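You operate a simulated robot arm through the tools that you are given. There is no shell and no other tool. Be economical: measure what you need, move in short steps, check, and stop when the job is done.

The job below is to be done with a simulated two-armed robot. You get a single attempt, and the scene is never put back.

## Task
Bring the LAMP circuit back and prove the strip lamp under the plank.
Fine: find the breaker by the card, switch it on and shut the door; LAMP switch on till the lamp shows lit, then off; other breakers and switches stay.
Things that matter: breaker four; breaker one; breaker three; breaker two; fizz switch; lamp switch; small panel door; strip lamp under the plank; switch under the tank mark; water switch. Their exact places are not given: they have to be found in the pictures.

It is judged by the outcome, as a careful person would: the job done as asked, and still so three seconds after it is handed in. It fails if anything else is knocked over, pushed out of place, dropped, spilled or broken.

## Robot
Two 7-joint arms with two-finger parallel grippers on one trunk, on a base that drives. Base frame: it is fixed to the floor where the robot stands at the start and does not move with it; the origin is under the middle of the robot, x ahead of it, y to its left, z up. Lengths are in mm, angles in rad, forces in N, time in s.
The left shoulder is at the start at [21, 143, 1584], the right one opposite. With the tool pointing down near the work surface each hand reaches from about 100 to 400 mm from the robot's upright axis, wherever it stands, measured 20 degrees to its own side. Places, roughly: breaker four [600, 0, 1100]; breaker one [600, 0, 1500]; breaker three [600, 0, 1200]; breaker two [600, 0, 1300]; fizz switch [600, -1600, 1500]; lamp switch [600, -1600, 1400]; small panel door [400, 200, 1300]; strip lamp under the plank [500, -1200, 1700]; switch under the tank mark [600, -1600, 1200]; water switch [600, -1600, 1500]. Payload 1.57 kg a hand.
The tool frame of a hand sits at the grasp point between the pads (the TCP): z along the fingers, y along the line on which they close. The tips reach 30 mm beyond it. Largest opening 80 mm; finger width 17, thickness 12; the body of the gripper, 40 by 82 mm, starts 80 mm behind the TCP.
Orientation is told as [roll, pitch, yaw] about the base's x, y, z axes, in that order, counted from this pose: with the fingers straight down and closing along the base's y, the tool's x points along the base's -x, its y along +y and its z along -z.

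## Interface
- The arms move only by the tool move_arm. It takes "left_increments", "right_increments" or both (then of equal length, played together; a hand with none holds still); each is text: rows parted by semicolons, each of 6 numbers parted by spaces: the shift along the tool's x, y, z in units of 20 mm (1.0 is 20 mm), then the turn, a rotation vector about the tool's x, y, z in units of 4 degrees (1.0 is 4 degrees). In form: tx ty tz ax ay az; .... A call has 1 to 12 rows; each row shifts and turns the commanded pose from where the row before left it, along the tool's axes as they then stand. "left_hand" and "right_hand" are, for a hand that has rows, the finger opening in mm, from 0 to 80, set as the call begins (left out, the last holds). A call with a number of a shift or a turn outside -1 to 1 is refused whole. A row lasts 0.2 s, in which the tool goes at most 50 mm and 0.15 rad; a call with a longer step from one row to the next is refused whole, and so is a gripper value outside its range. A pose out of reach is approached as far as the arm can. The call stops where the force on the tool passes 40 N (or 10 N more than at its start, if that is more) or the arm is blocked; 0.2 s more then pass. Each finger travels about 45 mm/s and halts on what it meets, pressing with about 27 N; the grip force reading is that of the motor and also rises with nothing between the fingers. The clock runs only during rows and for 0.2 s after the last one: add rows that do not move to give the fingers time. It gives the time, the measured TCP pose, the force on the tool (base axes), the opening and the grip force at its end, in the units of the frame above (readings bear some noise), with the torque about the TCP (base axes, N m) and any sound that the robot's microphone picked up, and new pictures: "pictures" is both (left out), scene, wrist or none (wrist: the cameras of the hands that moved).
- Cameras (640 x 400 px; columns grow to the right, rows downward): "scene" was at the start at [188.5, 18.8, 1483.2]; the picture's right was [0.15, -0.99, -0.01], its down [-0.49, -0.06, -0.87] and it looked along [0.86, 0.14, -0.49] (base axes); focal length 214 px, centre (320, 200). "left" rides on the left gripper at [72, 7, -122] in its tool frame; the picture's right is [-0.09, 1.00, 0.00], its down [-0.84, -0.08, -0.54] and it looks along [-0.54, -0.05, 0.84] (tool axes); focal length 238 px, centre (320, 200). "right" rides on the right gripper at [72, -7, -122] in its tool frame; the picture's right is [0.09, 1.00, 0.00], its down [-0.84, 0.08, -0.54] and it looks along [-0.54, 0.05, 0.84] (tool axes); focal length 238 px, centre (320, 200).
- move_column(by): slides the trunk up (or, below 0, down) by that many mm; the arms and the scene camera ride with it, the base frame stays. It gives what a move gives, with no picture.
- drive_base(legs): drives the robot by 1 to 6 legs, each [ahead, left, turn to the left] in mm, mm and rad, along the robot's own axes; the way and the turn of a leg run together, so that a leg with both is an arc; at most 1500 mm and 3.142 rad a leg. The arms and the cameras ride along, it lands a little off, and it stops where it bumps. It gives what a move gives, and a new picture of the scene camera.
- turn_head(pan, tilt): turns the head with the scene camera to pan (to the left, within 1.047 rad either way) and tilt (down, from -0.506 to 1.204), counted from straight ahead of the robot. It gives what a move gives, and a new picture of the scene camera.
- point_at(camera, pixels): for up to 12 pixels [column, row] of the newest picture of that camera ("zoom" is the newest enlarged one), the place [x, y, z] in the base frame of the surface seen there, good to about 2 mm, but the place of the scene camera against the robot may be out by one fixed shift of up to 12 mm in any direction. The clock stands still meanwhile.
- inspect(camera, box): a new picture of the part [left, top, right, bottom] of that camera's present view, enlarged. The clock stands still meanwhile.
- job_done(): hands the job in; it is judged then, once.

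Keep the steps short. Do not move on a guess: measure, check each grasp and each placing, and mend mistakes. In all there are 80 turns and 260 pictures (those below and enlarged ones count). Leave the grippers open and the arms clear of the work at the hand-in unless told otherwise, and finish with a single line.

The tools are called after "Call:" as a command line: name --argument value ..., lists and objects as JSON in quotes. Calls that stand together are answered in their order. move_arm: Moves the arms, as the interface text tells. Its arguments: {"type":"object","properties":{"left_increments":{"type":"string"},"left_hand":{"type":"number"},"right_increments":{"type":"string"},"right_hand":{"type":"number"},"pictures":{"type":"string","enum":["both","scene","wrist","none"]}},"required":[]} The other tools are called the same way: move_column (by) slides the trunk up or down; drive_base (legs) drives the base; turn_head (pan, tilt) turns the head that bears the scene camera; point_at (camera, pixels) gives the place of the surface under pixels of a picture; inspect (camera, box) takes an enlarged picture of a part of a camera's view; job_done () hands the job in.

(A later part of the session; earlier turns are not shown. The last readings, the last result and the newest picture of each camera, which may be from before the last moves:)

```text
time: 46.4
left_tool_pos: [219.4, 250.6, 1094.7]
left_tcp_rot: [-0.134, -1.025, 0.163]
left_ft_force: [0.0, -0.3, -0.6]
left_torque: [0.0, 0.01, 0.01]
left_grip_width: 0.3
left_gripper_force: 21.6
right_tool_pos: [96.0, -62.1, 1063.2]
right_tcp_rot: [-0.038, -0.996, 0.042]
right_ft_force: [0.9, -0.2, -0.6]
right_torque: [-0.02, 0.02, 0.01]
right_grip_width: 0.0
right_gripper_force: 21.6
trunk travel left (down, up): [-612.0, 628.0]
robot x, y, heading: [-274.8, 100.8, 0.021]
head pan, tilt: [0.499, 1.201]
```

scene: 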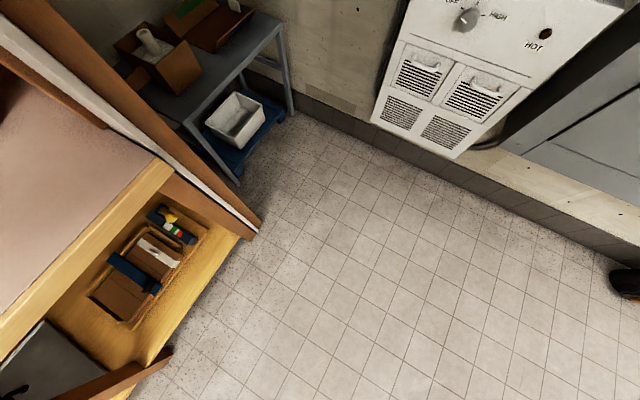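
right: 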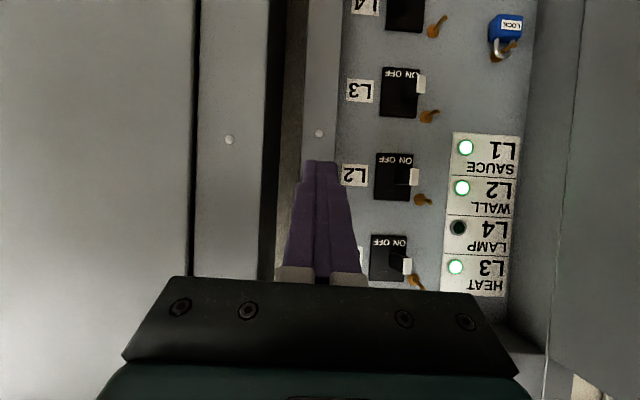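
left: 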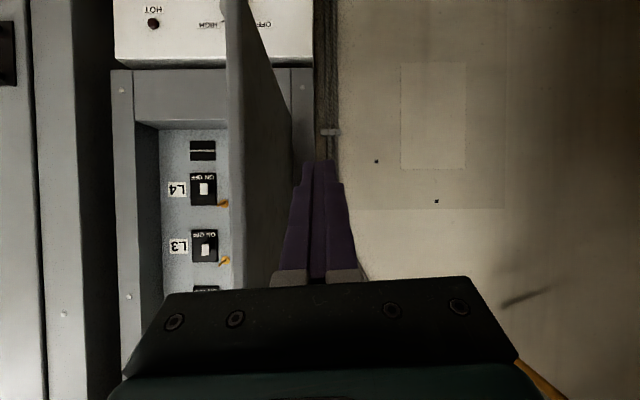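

There is a workbench on the left with a pulled-out drawer and a post. I'll measure what I may have hit.

Call:
point_at --camera "scene" --pixels '[[255, 225], [170, 165], [160, 350], [220, 220], [160, 135], [100, 250], [30, 310], [200, 180]]'

Call:
turn_head --pan 1.04 --tilt 0.5

Call:
point_at --camera "scene" --pixels '[[275, 350], [240, 255], [100, 330], [240, 60], [210, 30], [180, 150], [200, 170], [290, 170], [150, 300], [270, 300]]'

```text
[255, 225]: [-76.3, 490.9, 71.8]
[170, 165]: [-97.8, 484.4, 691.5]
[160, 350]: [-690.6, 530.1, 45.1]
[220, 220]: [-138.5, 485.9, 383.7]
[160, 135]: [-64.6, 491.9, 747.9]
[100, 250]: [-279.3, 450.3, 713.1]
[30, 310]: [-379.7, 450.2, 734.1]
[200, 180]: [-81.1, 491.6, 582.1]
```

```text
time: 47.4
left_tool_pos: [219.7, 251.4, 1094.8]
left_tcp_rot: [-0.137, -1.025, 0.164]
left_ft_force: [-0.6, 0.9, -0.4]
left_torque: [0.01, 0.0, 0.0]
left_grip_width: 0.0
left_gripper_force: 20.6
right_tool_pos: [95.7, -61.8, 1063.6]
right_tcp_rot: [-0.038, -0.996, 0.042]
right_ft_force: [0.0, -0.2, 0.0]
right_torque: [-0.02, 0.02, 0.02]
right_grip_width: 0.0
right_gripper_force: 20.6
trunk travel left (down, up): [-612.0, 628.0]
robot x, y, heading: [-272.5, 104.2, 0.025]
head pan, tilt: [1.04, 0.499]
```

scene: 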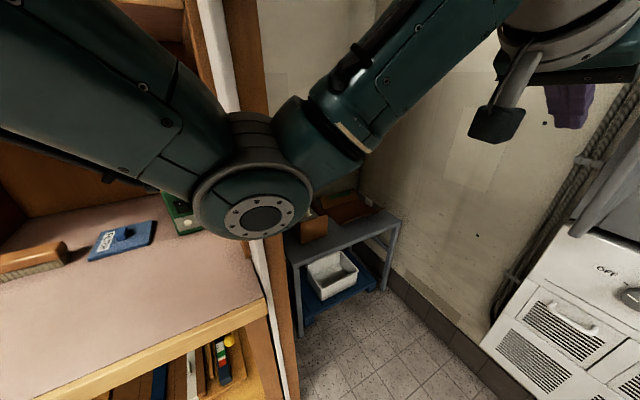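

```text
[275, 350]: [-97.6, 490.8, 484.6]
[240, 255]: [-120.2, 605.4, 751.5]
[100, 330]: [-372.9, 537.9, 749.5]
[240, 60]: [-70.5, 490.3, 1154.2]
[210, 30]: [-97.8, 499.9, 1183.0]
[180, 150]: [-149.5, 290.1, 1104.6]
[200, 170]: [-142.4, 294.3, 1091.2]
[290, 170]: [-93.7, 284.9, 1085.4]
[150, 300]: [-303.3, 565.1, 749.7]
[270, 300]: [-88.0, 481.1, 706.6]
```

Probably the elbow met the shelf post (x≈-80, y≈490). I'll back off, shift right 70 mm and open the left hand, so the fingers can straddle the door's free edge below the handle.

Call:
drive_base --legs '[[-70, 0, 0], [0, -75, -0.02]]'

Call:
move_arm --left_increments "0 0 0 0 0 0;0 0 0 0 0 0;0 0 0 0 0 0;0 0 0 0 0 0" --left_hand 80 --pictures "wrist"

Call:
turn_head --pan 0.4 --tilt 0.4

```text
time: 49.1
left_tool_pos: [163.1, 180.1, 1102.7]
left_tcp_rot: [-0.101, -1.038, 0.114]
left_ft_force: [-0.6, -0.2, -0.1]
left_torque: [0.03, 0.0, -0.03]
left_grip_width: 0.0
left_gripper_force: 21.7
right_tool_pos: [32.8, -129.4, 1064.8]
right_tcp_rot: [0.001, -1.007, -0.006]
right_ft_force: [0.0, 0.3, -0.5]
right_torque: [-0.02, -0.02, 0.01]
right_grip_width: 0.1
right_gripper_force: 21.6
trunk travel left (down, up): [-612.0, 628.0]
robot x, y, heading: [-345.4, 23.4, -0.004]
head pan, tilt: [1.04, 0.499]
```

scene: 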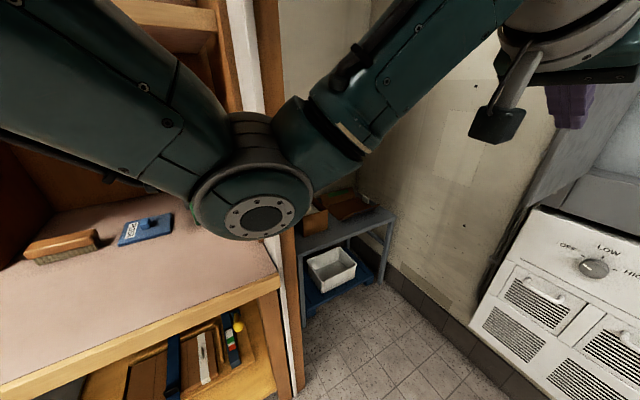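

```text
time: 50.1
left_tool_pos: [161.9, 180.5, 1103.6]
left_tcp_rot: [-0.1, -1.038, 0.111]
left_ft_force: [-0.6, 1.0, -0.2]
left_torque: [0.0, 0.01, 0.0]
left_grip_width: 79.8
left_gripper_force: 0.0
right_tool_pos: [32.5, -128.3, 1064.1]
right_tcp_rot: [0.001, -1.007, -0.007]
right_ft_force: [-0.6, 0.1, -0.2]
right_torque: [-0.03, -0.02, 0.01]
right_grip_width: 0.0
right_gripper_force: 21.3
trunk travel left (down, up): [-612.0, 628.0]
robot x, y, heading: [-337.3, 23.8, 0.005]
head pan, tilt: [1.04, 0.499]
```

left: 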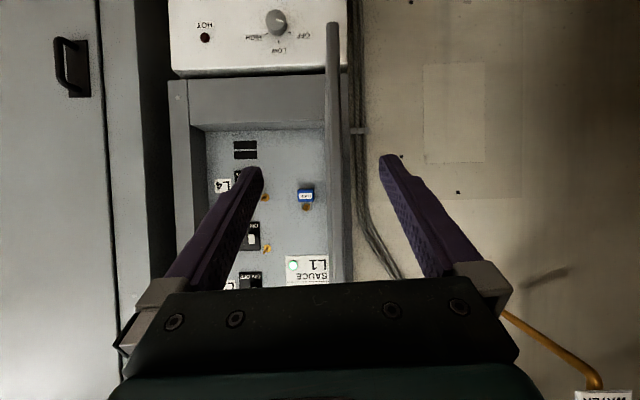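

```text
time: 51.1
left_tool_pos: [162.8, 181.1, 1103.2]
left_tcp_rot: [-0.099, -1.038, 0.114]
left_ft_force: [-0.6, 0.4, -0.3]
left_torque: [-0.01, 0.01, 0.0]
left_grip_width: 79.8
left_gripper_force: 0.2
right_tool_pos: [32.2, -128.9, 1063.7]
right_tcp_rot: [0.0, -1.008, -0.007]
right_ft_force: [0.1, 0.1, -0.3]
right_torque: [-0.03, 0.01, -0.01]
right_grip_width: 0.0
right_gripper_force: 21.6
trunk travel left (down, up): [-612.0, 628.0]
robot x, y, heading: [-343.8, 25.2, 0.002]
head pan, tilt: [0.4, 0.4]
```

scene: 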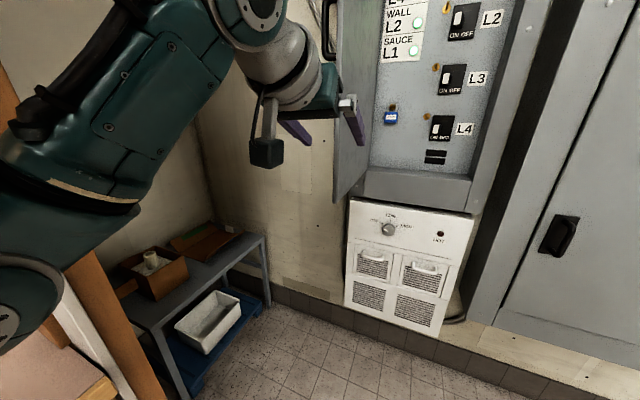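

The door edge (col ~337) lies between the open fingers. I'll measure it from the wrist.

Call:
point_at --camera "left" --pixels '[[334, 100], [346, 100], [334, 200], [348, 200], [334, 40], [338, 270]]'

Call:
drive_base --legs '[[90, 0, 0]]'

Call:
move_arm --left_increments "0 0 0 0 0 0" --pictures "wrist"

```text
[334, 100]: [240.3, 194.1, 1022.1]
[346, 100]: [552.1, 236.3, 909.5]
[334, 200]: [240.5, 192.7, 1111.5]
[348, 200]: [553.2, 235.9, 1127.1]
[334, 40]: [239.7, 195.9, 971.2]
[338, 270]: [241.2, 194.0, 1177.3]
```

```text
time: 52.2
left_tool_pos: [251.5, 180.8, 1102.6]
left_tcp_rot: [-0.099, -1.039, 0.112]
left_ft_force: [0.7, -0.6, 0.2]
left_torque: [0.01, 0.02, -0.03]
left_grip_width: 79.9
left_gripper_force: 0.1
right_tool_pos: [123.1, -129.2, 1062.4]
right_tcp_rot: [0.0, -1.007, -0.007]
right_ft_force: [-0.2, 0.3, 0.4]
right_torque: [0.0, 0.0, -0.01]
right_grip_width: 0.1
right_gripper_force: 21.1
trunk travel left (down, up): [-612.0, 628.0]
robot x, y, heading: [-252.9, 25.7, 0.001]
head pan, tilt: [0.4, 0.4]
```

scene: 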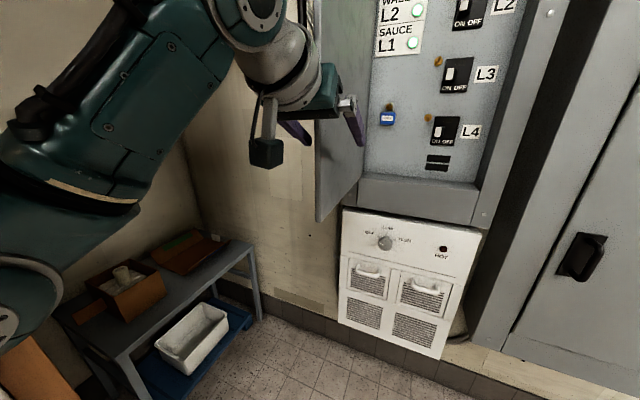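

```text
time: 52.6
left_tool_pos: [251.8, 181.2, 1102.7]
left_tcp_rot: [-0.1, -1.038, 0.114]
left_ft_force: [0.6, 1.1, -0.1]
left_torque: [0.0, -0.01, 0.01]
left_grip_width: 80.3
left_gripper_force: 0.0
right_tool_pos: [122.4, -129.5, 1064.3]
right_tcp_rot: [0.0, -1.009, -0.006]
right_ft_force: [0.0, 0.5, 0.3]
right_torque: [0.0, 0.0, -0.01]
right_grip_width: 0.0
right_gripper_force: 21.6
trunk travel left (down, up): [-612.0, 628.0]
robot x, y, heading: [-256.4, 22.6, 0.0]
head pan, tilt: [0.4, 0.4]
```

left: 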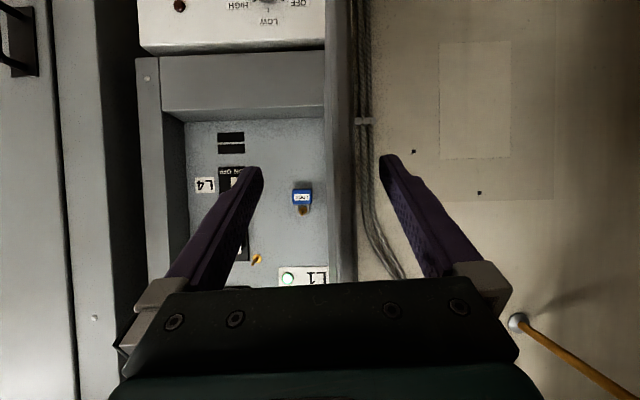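

The fingers straddle the edge. I'll swing the door by moving right, with a growing forward part to follow its arc.

Call:
move_arm --left_increments "0 -0.92 0 0 0 0;0 -0.92 0 0 0 0;-0.03 -0.92 0.05 0 0 0;-0.05 -0.92 0.09 0 0 0;-0.08 -0.92 0.13 0 0 0;-0.12 -0.92 0.2 0 0 0;-0.15 -0.92 0.26 0 0 0" --pictures "both"

```text
time: 54.2
left_tool_pos: [273.7, 51.6, 1109.2]
left_tcp_rot: [-0.101, -1.039, 0.114]
left_ft_force: [-0.1, -0.1, 0.0]
left_torque: [-0.02, -0.01, 0.02]
left_grip_width: 79.9
left_gripper_force: 0.1
right_tool_pos: [123.1, -129.2, 1063.9]
right_tcp_rot: [0.0, -1.007, -0.007]
right_ft_force: [0.1, 0.6, -0.3]
right_torque: [-0.01, 0.0, -0.03]
right_grip_width: 0.0
right_gripper_force: 21.0
trunk travel left (down, up): [-612.0, 628.0]
robot x, y, heading: [-248.4, 25.2, 0.003]
head pan, tilt: [0.4, 0.4]
```

scene: 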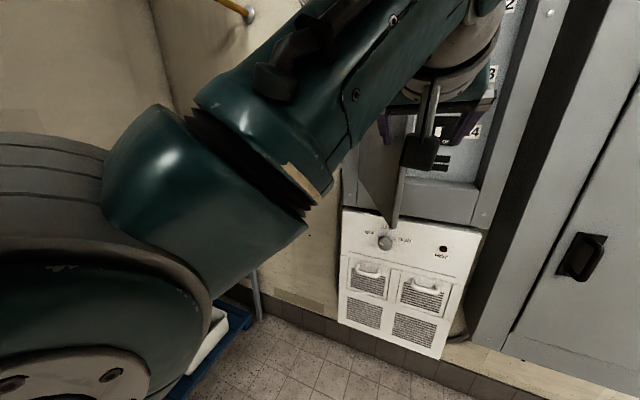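
left: 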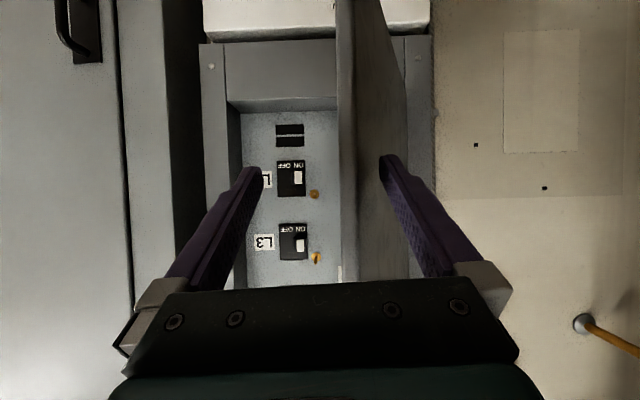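

The door is following. I'll continue with the base, forward-right, keeping the left arm clear of the right one.

Call:
drive_base --legs '[[25, -50, 0], [45, -50, 0]]'

Call:
move_arm --left_increments "0 0 0 0 0 0" --pictures "wrist"

Call:
point_at --camera "left" --pixels '[[345, 60], [345, 150], [345, 250], [400, 100], [420, 100]]'

```text
time: 55.8
left_tool_pos: [343.7, -48.1, 1110.2]
left_tcp_rot: [-0.101, -1.039, 0.114]
left_ft_force: [0.8, 0.7, 0.0]
left_torque: [-0.02, 0.0, 0.01]
left_grip_width: 79.8
left_gripper_force: 0.0
right_tool_pos: [191.4, -230.3, 1064.5]
right_tcp_rot: [0.002, -1.007, -0.008]
right_ft_force: [-0.7, 0.2, 0.7]
right_torque: [0.02, 0.03, -0.02]
right_grip_width: 0.0
right_gripper_force: 21.2
trunk travel left (down, up): [-612.0, 628.0]
robot x, y, heading: [-180.3, -78.6, 0.001]
head pan, tilt: [0.4, 0.4]
```

scene: 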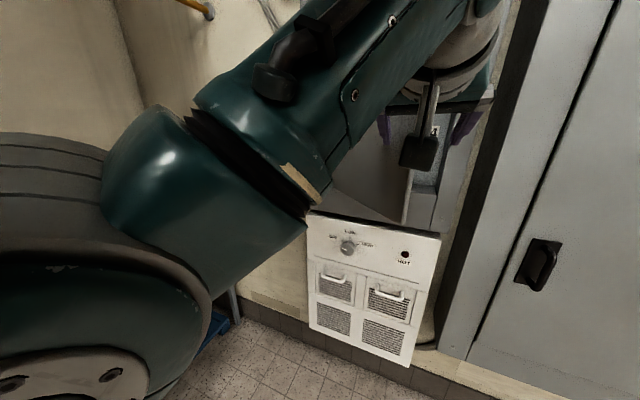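

```text
time: 56.2
left_tool_pos: [343.3, -47.4, 1109.0]
left_tcp_rot: [-0.102, -1.038, 0.115]
left_ft_force: [0.2, 0.0, 0.2]
left_torque: [0.01, 0.03, -0.01]
left_grip_width: 80.1
left_gripper_force: 0.2
right_tool_pos: [193.2, -228.8, 1064.5]
right_tcp_rot: [-0.002, -1.007, -0.006]
right_ft_force: [-0.1, -0.2, -0.3]
right_torque: [-0.02, -0.01, 0.02]
right_grip_width: 0.0
right_gripper_force: 21.2
trunk travel left (down, up): [-612.0, 628.0]
robot x, y, heading: [-183.4, -77.6, 0.0]
head pan, tilt: [0.4, 0.4]
```

left: 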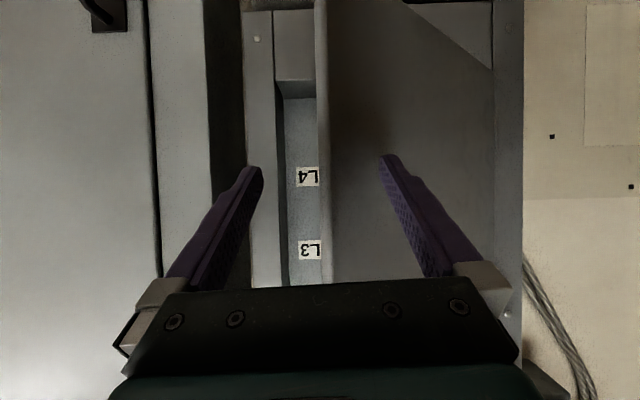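

```text
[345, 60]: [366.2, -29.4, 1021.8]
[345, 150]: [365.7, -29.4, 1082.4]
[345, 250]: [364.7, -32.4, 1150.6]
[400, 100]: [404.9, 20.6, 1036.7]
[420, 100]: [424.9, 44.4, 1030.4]
```

The door is about two-thirds closed. I'll back out, close the fingers and shift left a little to push on the outer face.

Call:
drive_base --legs '[[-60, 0, 0], [0, 50, 0]]'

Call:
move_arm --left_increments "0 0 0 0 0 0;0 0 0 0 0 0;0 0 0 0 0 0;0 0 0 0 0 0;0 0 0 0 0 0;0 0 0 0 0 0" --left_hand 0 --pictures "wrist"

```text
time: 57.7
left_tool_pos: [283.5, 1.3, 1108.3]
left_tcp_rot: [-0.099, -1.039, 0.111]
left_ft_force: [0.3, 0.0, -0.4]
left_torque: [0.0, -0.01, 0.02]
left_grip_width: 80.1
left_gripper_force: 0.2
right_tool_pos: [133.0, -179.4, 1065.1]
right_tcp_rot: [0.001, -1.007, -0.006]
right_ft_force: [0.3, -0.8, -0.8]
right_torque: [-0.01, 0.01, 0.02]
right_grip_width: 0.0
right_gripper_force: 20.7
trunk travel left (down, up): [-612.0, 628.0]
robot x, y, heading: [-243.7, -27.3, 0.001]
head pan, tilt: [0.4, 0.4]
```

scene: 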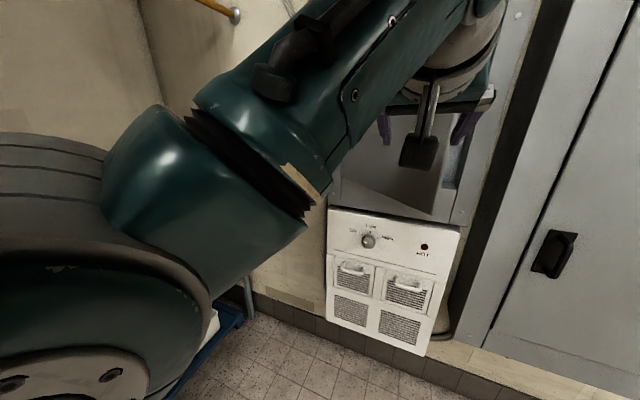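

```text
time: 59.1
left_tool_pos: [282.8, 2.9, 1110.0]
left_tcp_rot: [-0.1, -1.039, 0.114]
left_ft_force: [0.2, 1.1, -0.1]
left_torque: [-0.01, 0.01, 0.02]
left_grip_width: 0.1
left_gripper_force: 21.4
right_tool_pos: [132.8, -179.6, 1064.0]
right_tcp_rot: [0.0, -1.007, -0.008]
right_ft_force: [0.1, 0.5, -1.6]
right_torque: [-0.01, 0.04, -0.01]
right_grip_width: 0.0
right_gripper_force: 21.8
trunk travel left (down, up): [-612.0, 628.0]
robot x, y, heading: [-240.3, -26.8, 0.001]
head pan, tilt: [0.4, 0.4]
```

left: 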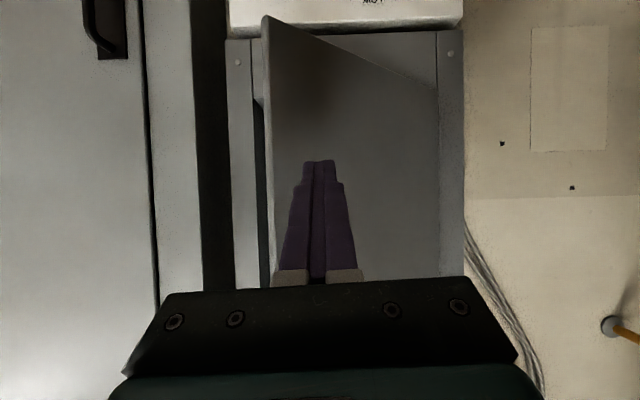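

The door's outer face is ahead of the closed fingers. I'll drive forward 170 mm, drifting right a bit.

Call:
drive_base --legs '[[100, -20, 0], [70, -20, 0]]'

Call:
move_arm --left_increments "0 0 0 0 0 0" --pictures "wrist"

Call:
point_at --camera "left" --pixels '[[320, 130], [280, 130], [380, 130], [420, 130], [245, 130], [318, 162]]'

```text
time: 60.9
left_tool_pos: [453.7, -39.8, 1108.8]
left_tcp_rot: [-0.099, -1.039, 0.111]
left_ft_force: [0.3, -0.3, -0.2]
left_torque: [0.02, 0.02, -0.02]
left_grip_width: 0.0
left_gripper_force: 22.0
right_tool_pos: [303.2, -220.6, 1062.9]
right_tcp_rot: [-0.002, -1.006, -0.008]
right_ft_force: [0.3, 0.3, 0.6]
right_torque: [0.01, 0.01, 0.0]
right_grip_width: 0.0
right_gripper_force: 21.6
trunk travel left (down, up): [-612.0, 628.0]
robot x, y, heading: [-73.5, -64.5, -0.002]
head pan, tilt: [0.4, 0.4]
```

scene: 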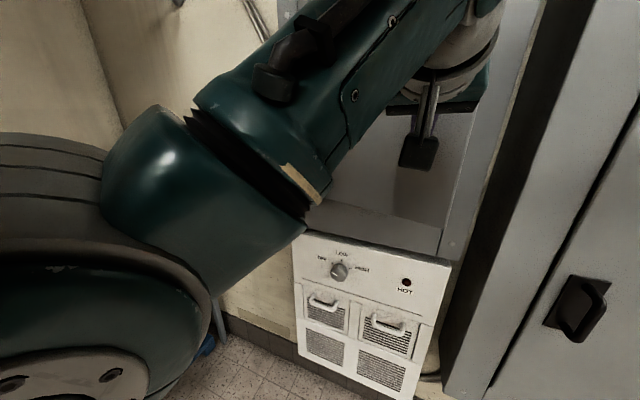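

```text
time: 61.2
left_tool_pos: [452.3, -41.0, 1108.8]
left_tcp_rot: [-0.1, -1.039, 0.112]
left_ft_force: [0.2, -1.3, -0.7]
left_torque: [0.0, 0.03, 0.0]
left_grip_width: 0.0
left_gripper_force: 21.3
right_tool_pos: [302.6, -221.2, 1064.7]
right_tcp_rot: [-0.001, -1.006, -0.009]
right_ft_force: [-1.1, -0.1, -0.8]
right_torque: [-0.01, -0.01, 0.01]
right_grip_width: 0.0
right_gripper_force: 21.0
trunk travel left (down, up): [-612.0, 628.0]
robot x, y, heading: [-71.4, -67.5, -0.004]
head pan, tilt: [0.4, 0.4]
```

left: 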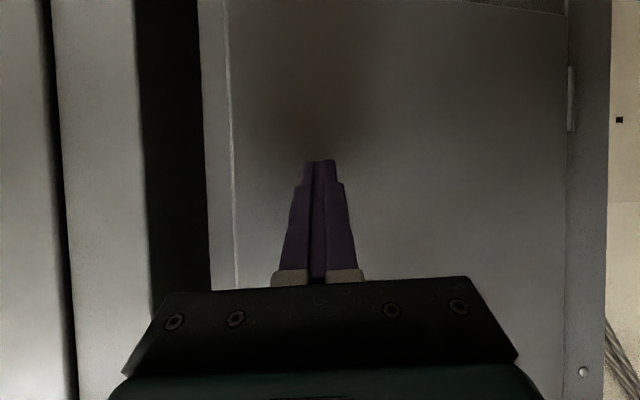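

```text
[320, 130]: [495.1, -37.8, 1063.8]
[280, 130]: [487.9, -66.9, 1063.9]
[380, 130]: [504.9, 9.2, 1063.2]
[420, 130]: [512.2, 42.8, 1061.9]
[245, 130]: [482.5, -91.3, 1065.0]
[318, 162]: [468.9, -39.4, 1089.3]
```

There's about 12° left to close. I'll push forward with the arm in small steps until firm contact.

Call:
move_arm --left_increments "-0.35 0 0.6 0 0 0;-0.35 0 0.6 0 0 0;-0.35 0 0.6 0 0 0;-0.25 0 0.43 0 0 0;-0.15 0 0.26 0 0 0;-0.13 0 0.22 0 0 0;-0.13 0 0.22 0 0 0;-0.13 0 0.22 0 0 0" --pictures "wrist"

Call:
point_at --camera "left" --pixels '[[320, 130], [280, 130], [380, 130], [420, 130], [200, 130], [180, 130]]'

```text
time: 62.9
left_tool_pos: [515.0, -38.8, 1108.6]
left_tcp_rot: [-0.097, -1.034, 0.107]
left_ft_force: [-25.6, 2.8, 5.4]
left_torque: [0.09, 0.07, 0.0]
left_grip_width: 0.0
left_gripper_force: 20.8
right_tool_pos: [298.0, -218.7, 1062.2]
right_tcp_rot: [0.0, -1.004, -0.008]
right_ft_force: [0.2, -0.2, 0.5]
right_torque: [-0.02, 0.01, 0.03]
right_grip_width: 0.0
right_gripper_force: 21.0
trunk travel left (down, up): [-612.0, 628.0]
robot x, y, heading: [-71.2, -68.6, -0.005]
head pan, tilt: [0.4, 0.4]
stopped in row 7 (left hand): the force on the tool passed its limit at 46 N (the readings are from after the stop); the commanded pose is now the measured one
```

left: 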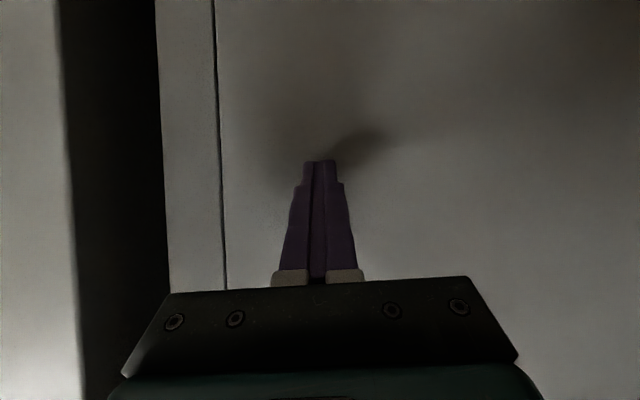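

```text
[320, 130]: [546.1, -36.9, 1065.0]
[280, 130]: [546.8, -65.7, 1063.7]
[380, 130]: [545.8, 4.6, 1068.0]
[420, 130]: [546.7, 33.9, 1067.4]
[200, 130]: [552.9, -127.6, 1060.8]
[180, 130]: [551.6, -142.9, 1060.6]
```

The door is flush (x≈546 all across). I'll withdraw, back away 450 mm and look at the door and to the right.

Call:
move_arm --left_increments "0.457 0 -0.775 0 0 0;0.457 0 -0.775 0 0 0;0.457 0 -0.775 0 0 0;0.457 0 -0.775 0 0 0" --pictures "none"

Call:
drive_base --legs '[[-550, 0, 0]]'

Call:
turn_head --pan -0.7 --tilt 0.0

Call:
turn_head --pan -1.04 --tilt 0.6

```text
time: 63.9
left_tool_pos: [452.6, -18.8, 1109.3]
left_tcp_rot: [-0.037, -1.049, 0.094]
left_ft_force: [-0.2, 0.2, -1.1]
left_torque: [0.02, 0.0, -0.01]
left_grip_width: 0.0
left_gripper_force: 21.6
right_tool_pos: [301.6, -220.8, 1063.5]
right_tcp_rot: [0.0, -1.009, -0.01]
right_ft_force: [0.2, 0.0, -0.2]
right_torque: [-0.02, 0.05, -0.02]
right_grip_width: 0.0
right_gripper_force: 21.5
trunk travel left (down, up): [-612.0, 628.0]
robot x, y, heading: [-70.9, -64.7, 0.0]
head pan, tilt: [0.4, 0.4]
```

```text
time: 67.0
left_tool_pos: [-88.7, -20.4, 1109.1]
left_tcp_rot: [-0.045, -1.045, 0.095]
left_ft_force: [-0.6, -0.3, 0.8]
left_torque: [-0.01, -0.01, 0.02]
left_grip_width: 0.2
left_gripper_force: 21.8
right_tool_pos: [-239.8, -219.5, 1065.8]
right_tcp_rot: [-0.002, -1.006, -0.007]
right_ft_force: [-0.3, -0.2, -1.2]
right_torque: [0.0, 0.04, -0.02]
right_grip_width: 0.0
right_gripper_force: 21.9
trunk travel left (down, up): [-612.0, 628.0]
robot x, y, heading: [-617.1, -62.7, 0.0]
head pan, tilt: [0.4, 0.4]
```

scene: 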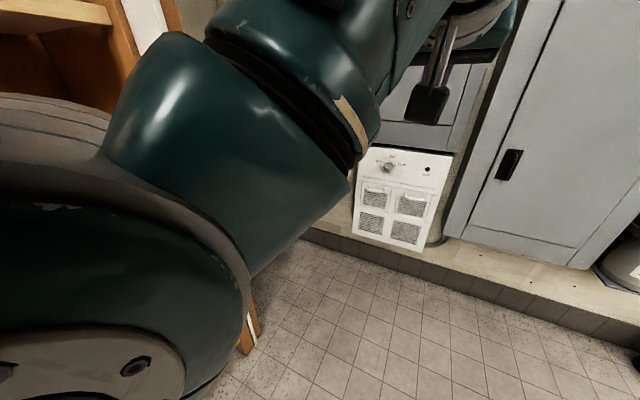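

```text
time: 68.3
left_tool_pos: [-90.7, -20.2, 1109.2]
left_tcp_rot: [-0.047, -1.047, 0.096]
left_ft_force: [0.4, -0.4, 0.0]
left_torque: [-0.02, -0.01, 0.02]
left_grip_width: 0.0
left_gripper_force: 21.2
right_tool_pos: [-240.9, -219.7, 1064.6]
right_tcp_rot: [-0.002, -1.008, -0.006]
right_ft_force: [0.6, 0.5, -0.3]
right_torque: [0.01, -0.01, -0.02]
right_grip_width: 0.2
right_gripper_force: 21.4
trunk travel left (down, up): [-612.0, 628.0]
robot x, y, heading: [-613.1, -66.6, 0.001]
head pan, tilt: [-0.7, 0.0]
```

scene: 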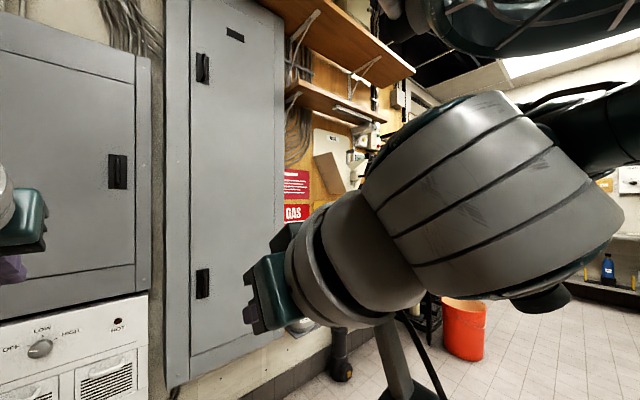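

```text
time: 69.3
left_tool_pos: [-90.2, -20.7, 1107.4]
left_tcp_rot: [-0.047, -1.047, 0.096]
left_ft_force: [0.5, -0.4, 0.1]
left_torque: [0.01, 0.0, -0.02]
left_grip_width: 0.0
left_gripper_force: 21.4
right_tool_pos: [-240.1, -219.5, 1063.9]
right_tcp_rot: [-0.001, -1.007, -0.008]
right_ft_force: [-0.6, 0.1, 0.7]
right_torque: [0.0, 0.01, -0.02]
right_grip_width: 0.0
right_gripper_force: 21.2
trunk travel left (down, up): [-612.0, 628.0]
robot x, y, heading: [-611.8, -64.0, 0.002]
head pan, tilt: [-1.04, 0.6]
```

scene: 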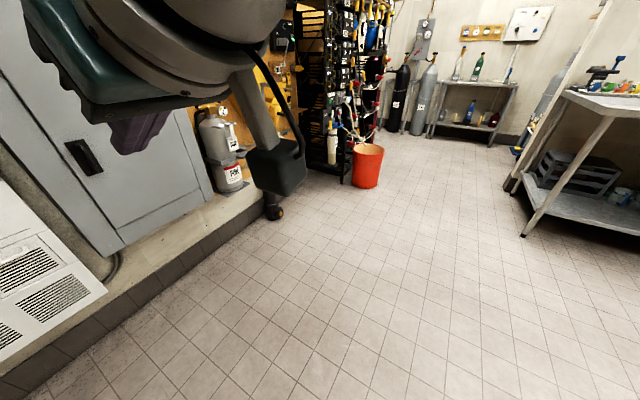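

The door stays shut. The floor to the right is open near x≈-600, so I'll measure the bucket, rack and table before driving.

Call:
point_at --camera "scene" --pixels '[[368, 185], [355, 150], [330, 150], [275, 215], [520, 235], [510, 190], [270, 180], [380, 290], [400, 380]]'

Call:
drive_base --legs '[[0, -550, 0]]'

Call:
turn_head --pan -0.6 --tilt -0.1

```text
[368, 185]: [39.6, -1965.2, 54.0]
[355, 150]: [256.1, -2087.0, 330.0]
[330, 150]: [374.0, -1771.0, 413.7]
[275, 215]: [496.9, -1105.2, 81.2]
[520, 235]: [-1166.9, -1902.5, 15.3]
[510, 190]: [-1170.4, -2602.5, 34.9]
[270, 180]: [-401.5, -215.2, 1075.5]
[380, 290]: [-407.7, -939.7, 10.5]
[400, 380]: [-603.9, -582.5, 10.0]
```

```text
time: 72.5
left_tool_pos: [-89.5, -567.4, 1108.7]
left_tcp_rot: [-0.046, -1.049, 0.1]
left_ft_force: [-0.4, 0.3, -0.4]
left_torque: [-0.01, 0.04, -0.01]
left_grip_width: 0.0
left_gripper_force: 21.5
right_tool_pos: [-238.6, -767.2, 1064.3]
right_tcp_rot: [-0.003, -1.006, -0.003]
right_ft_force: [0.3, -0.8, 0.9]
right_torque: [0.03, 0.0, 0.01]
right_grip_width: 0.1
right_gripper_force: 21.5
trunk travel left (down, up): [-612.0, 628.0]
robot x, y, heading: [-619.1, -614.7, 0.001]
head pan, tilt: [-1.04, 0.6]
```

scene: 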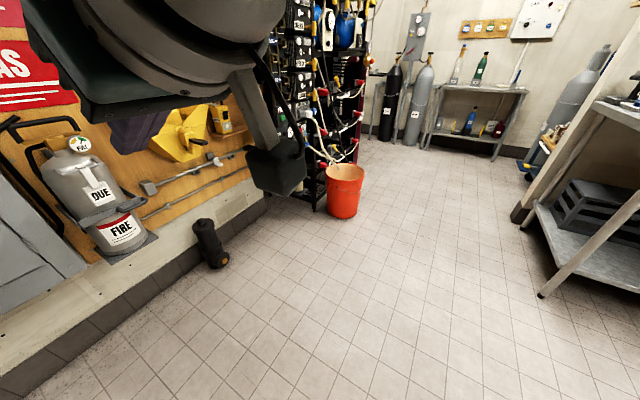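

```text
time: 73.6
left_tool_pos: [-90.7, -568.3, 1108.6]
left_tcp_rot: [-0.046, -1.047, 0.1]
left_ft_force: [0.6, -0.4, -0.2]
left_torque: [-0.03, -0.02, 0.02]
left_grip_width: 0.1
left_gripper_force: 21.3
right_tool_pos: [-238.8, -767.0, 1065.3]
right_tcp_rot: [-0.002, -1.006, -0.004]
right_ft_force: [1.0, -0.2, -0.9]
right_torque: [-0.01, 0.02, 0.0]
right_grip_width: 0.0
right_gripper_force: 21.1
trunk travel left (down, up): [-612.0, 628.0]
robot x, y, heading: [-615.4, -615.7, 0.005]
head pan, tilt: [-0.6, -0.099]
```

scene: 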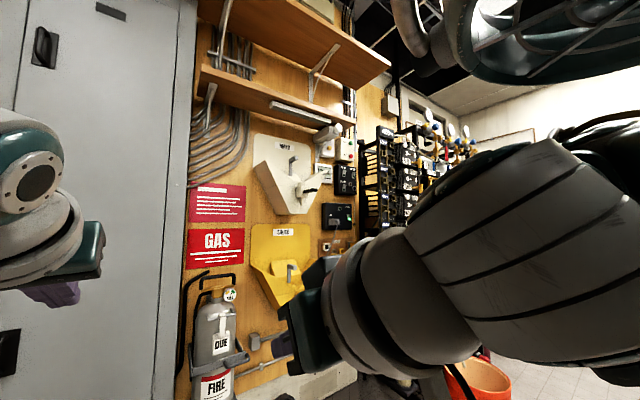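

The switch area shows around (340,180). I'll zoom in and measure.

Call:
inspect --camera "scene" --box '[250, 90, 390, 260]'

Call:
point_at --camera "scene" --pixels '[[345, 150], [345, 178], [338, 215], [340, 245], [305, 113], [330, 132], [300, 175], [385, 170], [365, 220], [350, 55]]'

```text
2.35 times, centred on (320, 175) of scene
```

zoom: 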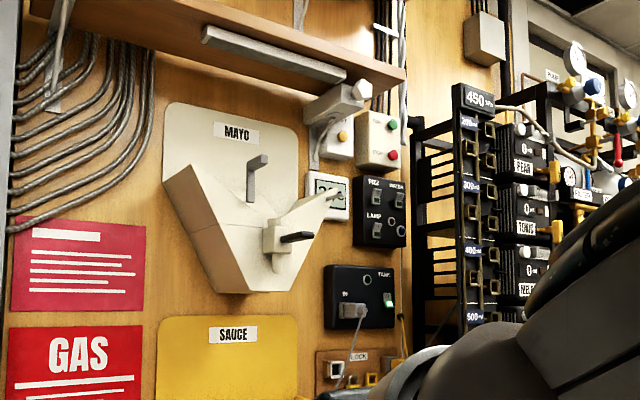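

```text
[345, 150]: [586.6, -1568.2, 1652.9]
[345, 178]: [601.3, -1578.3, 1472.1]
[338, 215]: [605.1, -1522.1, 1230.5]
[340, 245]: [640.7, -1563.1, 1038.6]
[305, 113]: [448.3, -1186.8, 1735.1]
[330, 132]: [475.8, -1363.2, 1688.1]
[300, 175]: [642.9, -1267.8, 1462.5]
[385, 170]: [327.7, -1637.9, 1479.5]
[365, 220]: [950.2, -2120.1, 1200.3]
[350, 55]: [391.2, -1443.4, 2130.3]
```

The black panel (about [601,-1578,1472]) holds FIZZ, WATER and LAMP. I'll pull the left hand back to keep it out of the way, then drive to y≈-1400 and raise the trunk.

Call:
move_arm --left_increments "0.43 0 -0.73 0 0 0;0.43 0 -0.73 0 0 0;0.43 0 -0.73 0 0 0;0.43 0 -0.73 0 0 0;0.43 0 -0.73 0 0 0;0.43 0 -0.73 0 0 0;0.43 0 -0.73 0 0 0;0.43 0 -0.73 0 0 0;0.43 0.5 -0.73 0 0 0;0.43 0.5 -0.73 0 0 0;0.43 0.5 -0.73 0 0 0;0.43 0.5 -0.73 0 0 0" --pictures "none"

Call:
drive_base --legs '[[0, -790, 0]]'

Call:
move_column --by 380

Call:
turn_head --pan -0.1 --tilt 0.0

```text
time: 75.9
left_tool_pos: [-257.4, -490.3, 1085.8]
left_tcp_rot: [0.16, -1.032, 0.071]
left_ft_force: [0.0, 0.6, -0.6]
left_torque: [0.03, -0.02, 0.0]
left_grip_width: 0.2
left_gripper_force: 21.2
right_tool_pos: [-239.3, -768.5, 1064.2]
right_tcp_rot: [0.0, -1.008, -0.004]
right_ft_force: [-0.3, -0.3, 0.5]
right_torque: [-0.01, 0.0, 0.02]
right_grip_width: 0.1
right_gripper_force: 21.7
trunk travel left (down, up): [-612.0, 628.0]
robot x, y, heading: [-614.5, -615.1, 0.005]
head pan, tilt: [-0.6, -0.099]
stopped in row 11 (left hand): the arm was blocked; the commanded pose is now the measured one
```

```text
time: 80.1
left_tool_pos: [-254.9, -1275.5, 1087.7]
left_tcp_rot: [0.156, -1.031, 0.073]
left_ft_force: [-0.3, -0.9, 0.3]
left_torque: [-0.01, 0.02, 0.04]
left_grip_width: 0.0
left_gripper_force: 21.8
right_tool_pos: [-239.0, -1552.9, 1063.2]
right_tcp_rot: [-0.001, -1.008, -0.006]
right_ft_force: [-1.9, -0.5, 0.4]
right_torque: [-0.01, -0.02, -0.02]
right_grip_width: 0.0
right_gripper_force: 21.6
trunk travel left (down, up): [-612.0, 628.0]
robot x, y, heading: [-613.8, -1401.2, -0.002]
head pan, tilt: [-0.6, -0.099]
```

scene: 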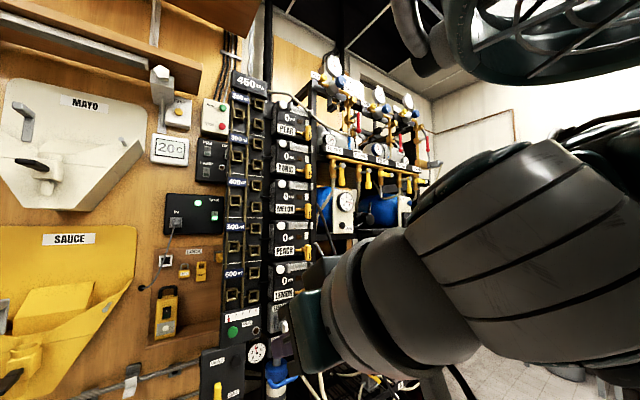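

```text
time: 83.8
left_tool_pos: [-255.1, -1275.5, 1467.5]
left_tcp_rot: [0.156, -1.032, 0.071]
left_ft_force: [-0.6, 1.3, 0.1]
left_torque: [-0.01, 0.0, -0.02]
left_grip_width: 0.0
left_gripper_force: 20.8
right_tool_pos: [-236.7, -1552.5, 1443.6]
right_tcp_rot: [-0.002, -1.007, -0.005]
right_ft_force: [0.5, 0.9, -0.6]
right_torque: [-0.01, -0.02, 0.01]
right_grip_width: 0.1
right_gripper_force: 21.8
trunk travel left (down, up): [-992.0, 248.0]
robot x, y, heading: [-610.9, -1399.1, -0.002]
head pan, tilt: [-0.6, -0.099]
```

```text
time: 84.7
left_tool_pos: [-255.0, -1271.2, 1468.0]
left_tcp_rot: [0.158, -1.036, 0.078]
left_ft_force: [0.7, 0.0, 0.1]
left_torque: [-0.01, 0.01, 0.02]
left_grip_width: 0.0
left_gripper_force: 21.6
right_tool_pos: [-237.0, -1551.6, 1445.0]
right_tcp_rot: [-0.002, -1.005, -0.005]
right_ft_force: [0.5, 0.0, 0.0]
right_torque: [0.0, 0.04, 0.03]
right_grip_width: 0.2
right_gripper_force: 21.5
trunk travel left (down, up): [-992.0, 248.0]
robot x, y, heading: [-611.0, -1400.4, 0.003]
head pan, tilt: [-0.099, 0.0]
```

scene: 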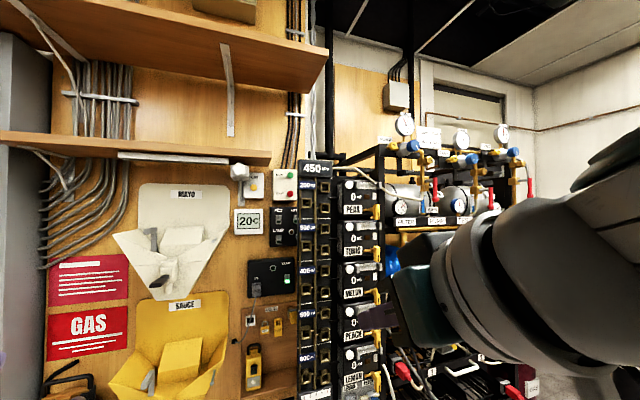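

Now I'll zoom in on the black switch panel, measure it, and measure the rack beside it.

Call:
inspect --camera "scene" --box '[260, 195, 310, 300]'

Call:
inspect --camera "scene" --box '[220, 150, 340, 225]'

Call:
point_at --camera "scene" --pixels '[[275, 215], [292, 215], [277, 238], [290, 240], [299, 220], [305, 220], [299, 180], [265, 155], [170, 158], [240, 170], [170, 270], [290, 190]]'

```text
3.81 times, centred on (285, 248) of scene
```

zoom: 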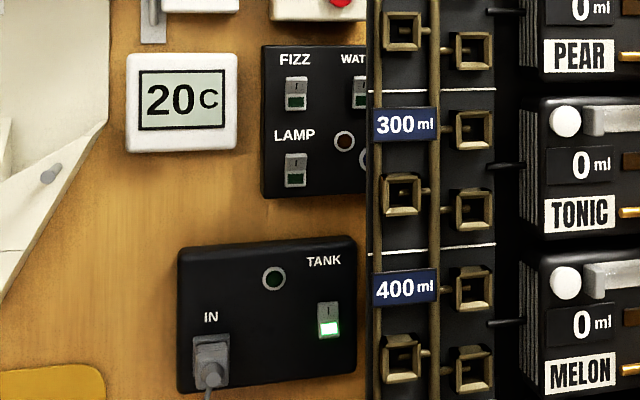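

```text
5.33 times, centred on (280, 188) of scene
```

zoom: 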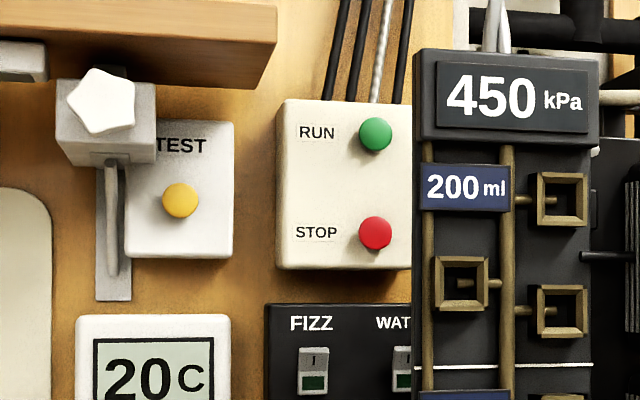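

```text
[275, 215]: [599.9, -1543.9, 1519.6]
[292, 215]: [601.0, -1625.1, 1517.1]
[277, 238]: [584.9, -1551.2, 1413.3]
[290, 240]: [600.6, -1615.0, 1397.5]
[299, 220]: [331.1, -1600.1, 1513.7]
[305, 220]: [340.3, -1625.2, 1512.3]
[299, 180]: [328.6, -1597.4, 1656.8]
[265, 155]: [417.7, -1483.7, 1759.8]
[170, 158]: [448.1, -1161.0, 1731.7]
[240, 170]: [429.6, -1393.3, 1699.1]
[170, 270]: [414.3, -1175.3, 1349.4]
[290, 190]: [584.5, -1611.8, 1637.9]
```

The LAMP rocker sits at about [585,-1551,1410], and the rack post is just to its right (y≈-1597, x≈330). So I'll yaw the right hand to point slightly right, which keeps its wrist left of the post, then approach.

Call:
move_arm --right_increments "0 0 0 0.9 0 0.56;0 0 0 0.9 0 0.56;0 0 0 0.9 0 0.56;0 0 0 0.9 0 0.56;0 0 0 0.9 0 0.56" --pictures "none"

Call:
drive_base --legs '[[330, 40, 0]]'

Call:
move_arm --right_increments "0 0 0 0 0 0" --pictures "wrist"

```text
time: 85.9
left_tool_pos: [-254.5, -1270.6, 1468.3]
left_tcp_rot: [0.158, -1.037, 0.08]
left_ft_force: [0.4, -0.2, 0.8]
left_torque: [0.01, 0.04, -0.01]
left_grip_width: 0.0
left_gripper_force: 21.4
right_tool_pos: [-237.5, -1551.4, 1444.5]
right_tcp_rot: [-0.006, -1.007, -0.373]
right_ft_force: [-0.1, -0.3, 0.3]
right_torque: [0.03, 0.03, 0.01]
right_grip_width: 0.2
right_gripper_force: 21.9
trunk travel left (down, up): [-992.0, 248.0]
robot x, y, heading: [-611.6, -1398.0, -0.001]
head pan, tilt: [-0.099, 0.0]
```

```text
time: 88.1
left_tool_pos: [76.6, -1229.8, 1466.6]
left_tcp_rot: [0.156, -1.035, 0.085]
left_ft_force: [-0.4, -0.5, 0.2]
left_torque: [0.0, -0.03, -0.02]
left_grip_width: 0.0
left_gripper_force: 21.6
right_tool_pos: [94.0, -1512.4, 1442.8]
right_tcp_rot: [-0.004, -1.006, -0.371]
right_ft_force: [0.2, 0.8, -0.3]
right_torque: [-0.02, 0.01, -0.01]
right_grip_width: 0.2
right_gripper_force: 21.0
trunk travel left (down, up): [-992.0, 248.0]
robot x, y, heading: [-281.4, -1361.3, 0.0]
head pan, tilt: [-0.099, 0.0]
```

scene: 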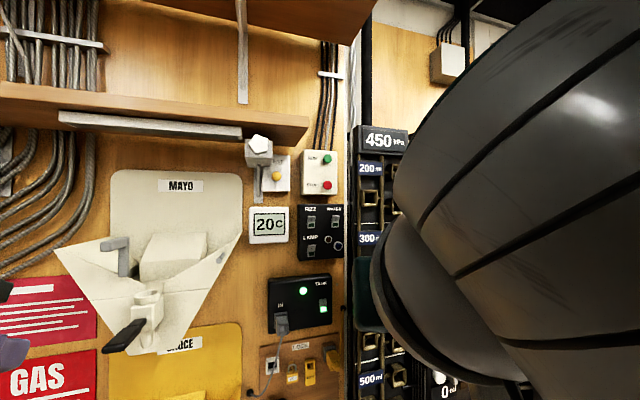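

```text
time: 88.5
left_tool_pos: [75.6, -1225.5, 1467.0]
left_tcp_rot: [0.157, -1.035, 0.096]
left_ft_force: [0.2, 0.2, 0.6]
left_torque: [0.02, 0.02, -0.05]
left_grip_width: 0.1
left_gripper_force: 21.1
right_tool_pos: [94.2, -1513.6, 1443.2]
right_tcp_rot: [-0.005, -1.008, -0.372]
right_ft_force: [0.8, 0.4, -0.1]
right_torque: [0.02, 0.0, 0.02]
right_grip_width: 0.0
right_gripper_force: 21.3
trunk travel left (down, up): [-992.0, 248.0]
robot x, y, heading: [-278.6, -1358.6, 0.01]
head pan, tilt: [-0.099, 0.0]
```

right: 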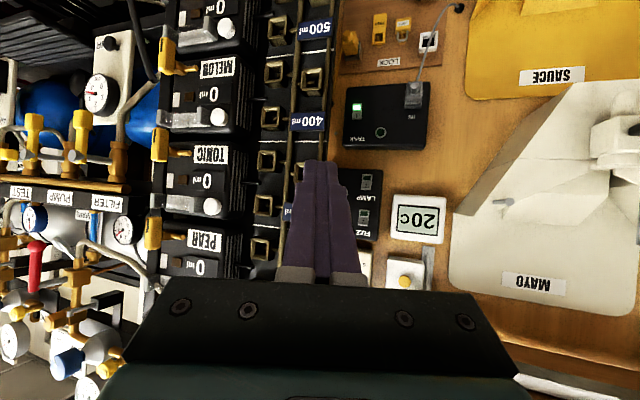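

Now there's a good view of the panel. I'll zoom and measure the LAMP rocker precisely, along with the lamp strip.

Call:
inspect --camera "scene" --box '[290, 195, 354, 270]'

Call:
point_at --camera "zoom" --pixels '[[320, 200], [280, 160], [320, 130], [230, 260], [320, 290], [200, 260], [400, 130]]'

Call:
point_at --camera "scene" --pixels '[[311, 241], [311, 250], [311, 222], [324, 243], [150, 125], [240, 132], [350, 240], [355, 210]]'

```text
5.33 times, centred on (322, 232) of scene
```

zoom: 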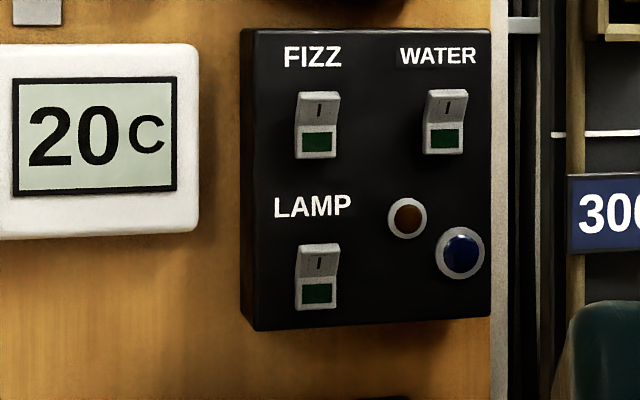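

```text
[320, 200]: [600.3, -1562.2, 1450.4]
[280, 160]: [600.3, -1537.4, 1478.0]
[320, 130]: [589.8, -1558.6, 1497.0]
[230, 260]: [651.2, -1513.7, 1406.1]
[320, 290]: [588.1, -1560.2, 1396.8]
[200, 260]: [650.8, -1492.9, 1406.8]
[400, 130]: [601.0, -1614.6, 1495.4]
```

```text
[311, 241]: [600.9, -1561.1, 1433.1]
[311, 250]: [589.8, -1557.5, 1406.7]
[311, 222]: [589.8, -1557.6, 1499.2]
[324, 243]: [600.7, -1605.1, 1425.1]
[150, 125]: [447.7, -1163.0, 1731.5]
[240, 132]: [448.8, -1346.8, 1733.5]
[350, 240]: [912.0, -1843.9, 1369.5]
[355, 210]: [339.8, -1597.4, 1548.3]
```

I'll cross-check with the right wrist camera, which has no scene-camera offset.

Call:
inspect --camera "right" --box '[335, 160, 399, 250]'

```text
4.44 times, centred on (367, 205) of right
```

zoom: 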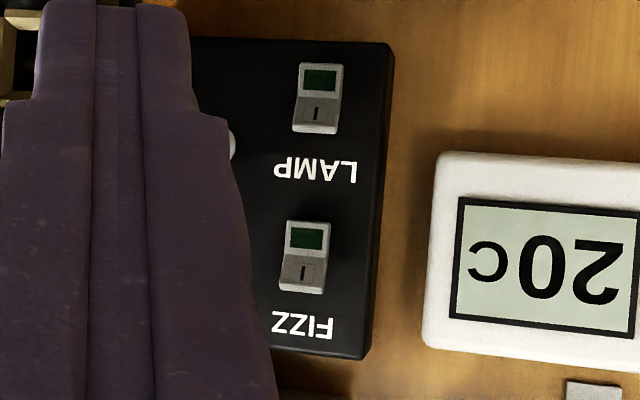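

Call:
point_at --camera "zoom" --pixels '[[320, 65], [320, 78], [318, 95], [316, 112], [314, 130], [303, 240], [302, 270]]'

```text
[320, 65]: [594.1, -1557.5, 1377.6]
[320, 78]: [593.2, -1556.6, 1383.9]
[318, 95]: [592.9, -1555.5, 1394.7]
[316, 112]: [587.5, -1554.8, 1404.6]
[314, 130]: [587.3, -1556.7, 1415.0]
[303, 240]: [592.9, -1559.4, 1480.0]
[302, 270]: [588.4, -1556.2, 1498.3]
```

The wrist camera puts the LAMP rocker's upper "I" half at about [588,-1556,1407] and its lower half at z≈1386. Before approaching, I'll shift the left hand away from the MAYO funnel and measure the funnel lever.

Call:
move_arm --left_increments "0 0.9 0 0 0 0;0 0.9 0 0 0 0;0 0.9 0 0 0 0;0 0.9 0 0 0 0;0 0.9 0 0 0 0;0 0.9 0 0 0 0" --pictures "scene"

Call:
point_at --camera "scene" --pixels '[[115, 342], [125, 330], [110, 262], [150, 295], [70, 255], [230, 240], [260, 150]]'

```text
time: 89.9
left_tool_pos: [98.8, -1141.7, 1465.1]
left_tcp_rot: [0.156, -1.036, 0.083]
left_ft_force: [0.5, -0.1, 0.7]
left_torque: [0.01, -0.02, 0.0]
left_grip_width: 0.0
left_gripper_force: 21.5
left hand out of reach, approached as far as the arm can: row 2, 3, 4, 5, 6
right_tool_pos: [93.8, -1513.0, 1443.0]
right_tcp_rot: [-0.006, -1.007, -0.372]
right_ft_force: [-0.1, 0.1, -0.5]
right_torque: [0.0, 0.0, -0.01]
right_grip_width: 0.0
right_gripper_force: 21.1
trunk travel left (down, up): [-992.0, 248.0]
robot x, y, heading: [-279.1, -1360.2, 0.002]
head pan, tilt: [-0.099, 0.0]
```

scene: 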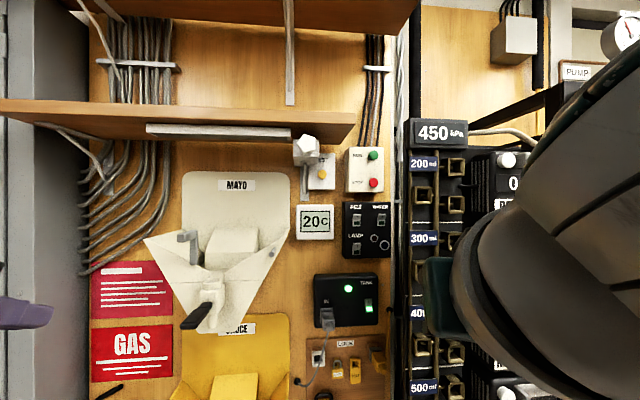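

```text
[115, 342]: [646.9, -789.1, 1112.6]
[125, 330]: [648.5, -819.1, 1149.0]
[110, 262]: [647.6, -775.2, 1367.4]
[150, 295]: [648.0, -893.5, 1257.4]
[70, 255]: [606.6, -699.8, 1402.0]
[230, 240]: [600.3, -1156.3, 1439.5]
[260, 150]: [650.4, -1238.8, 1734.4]
```

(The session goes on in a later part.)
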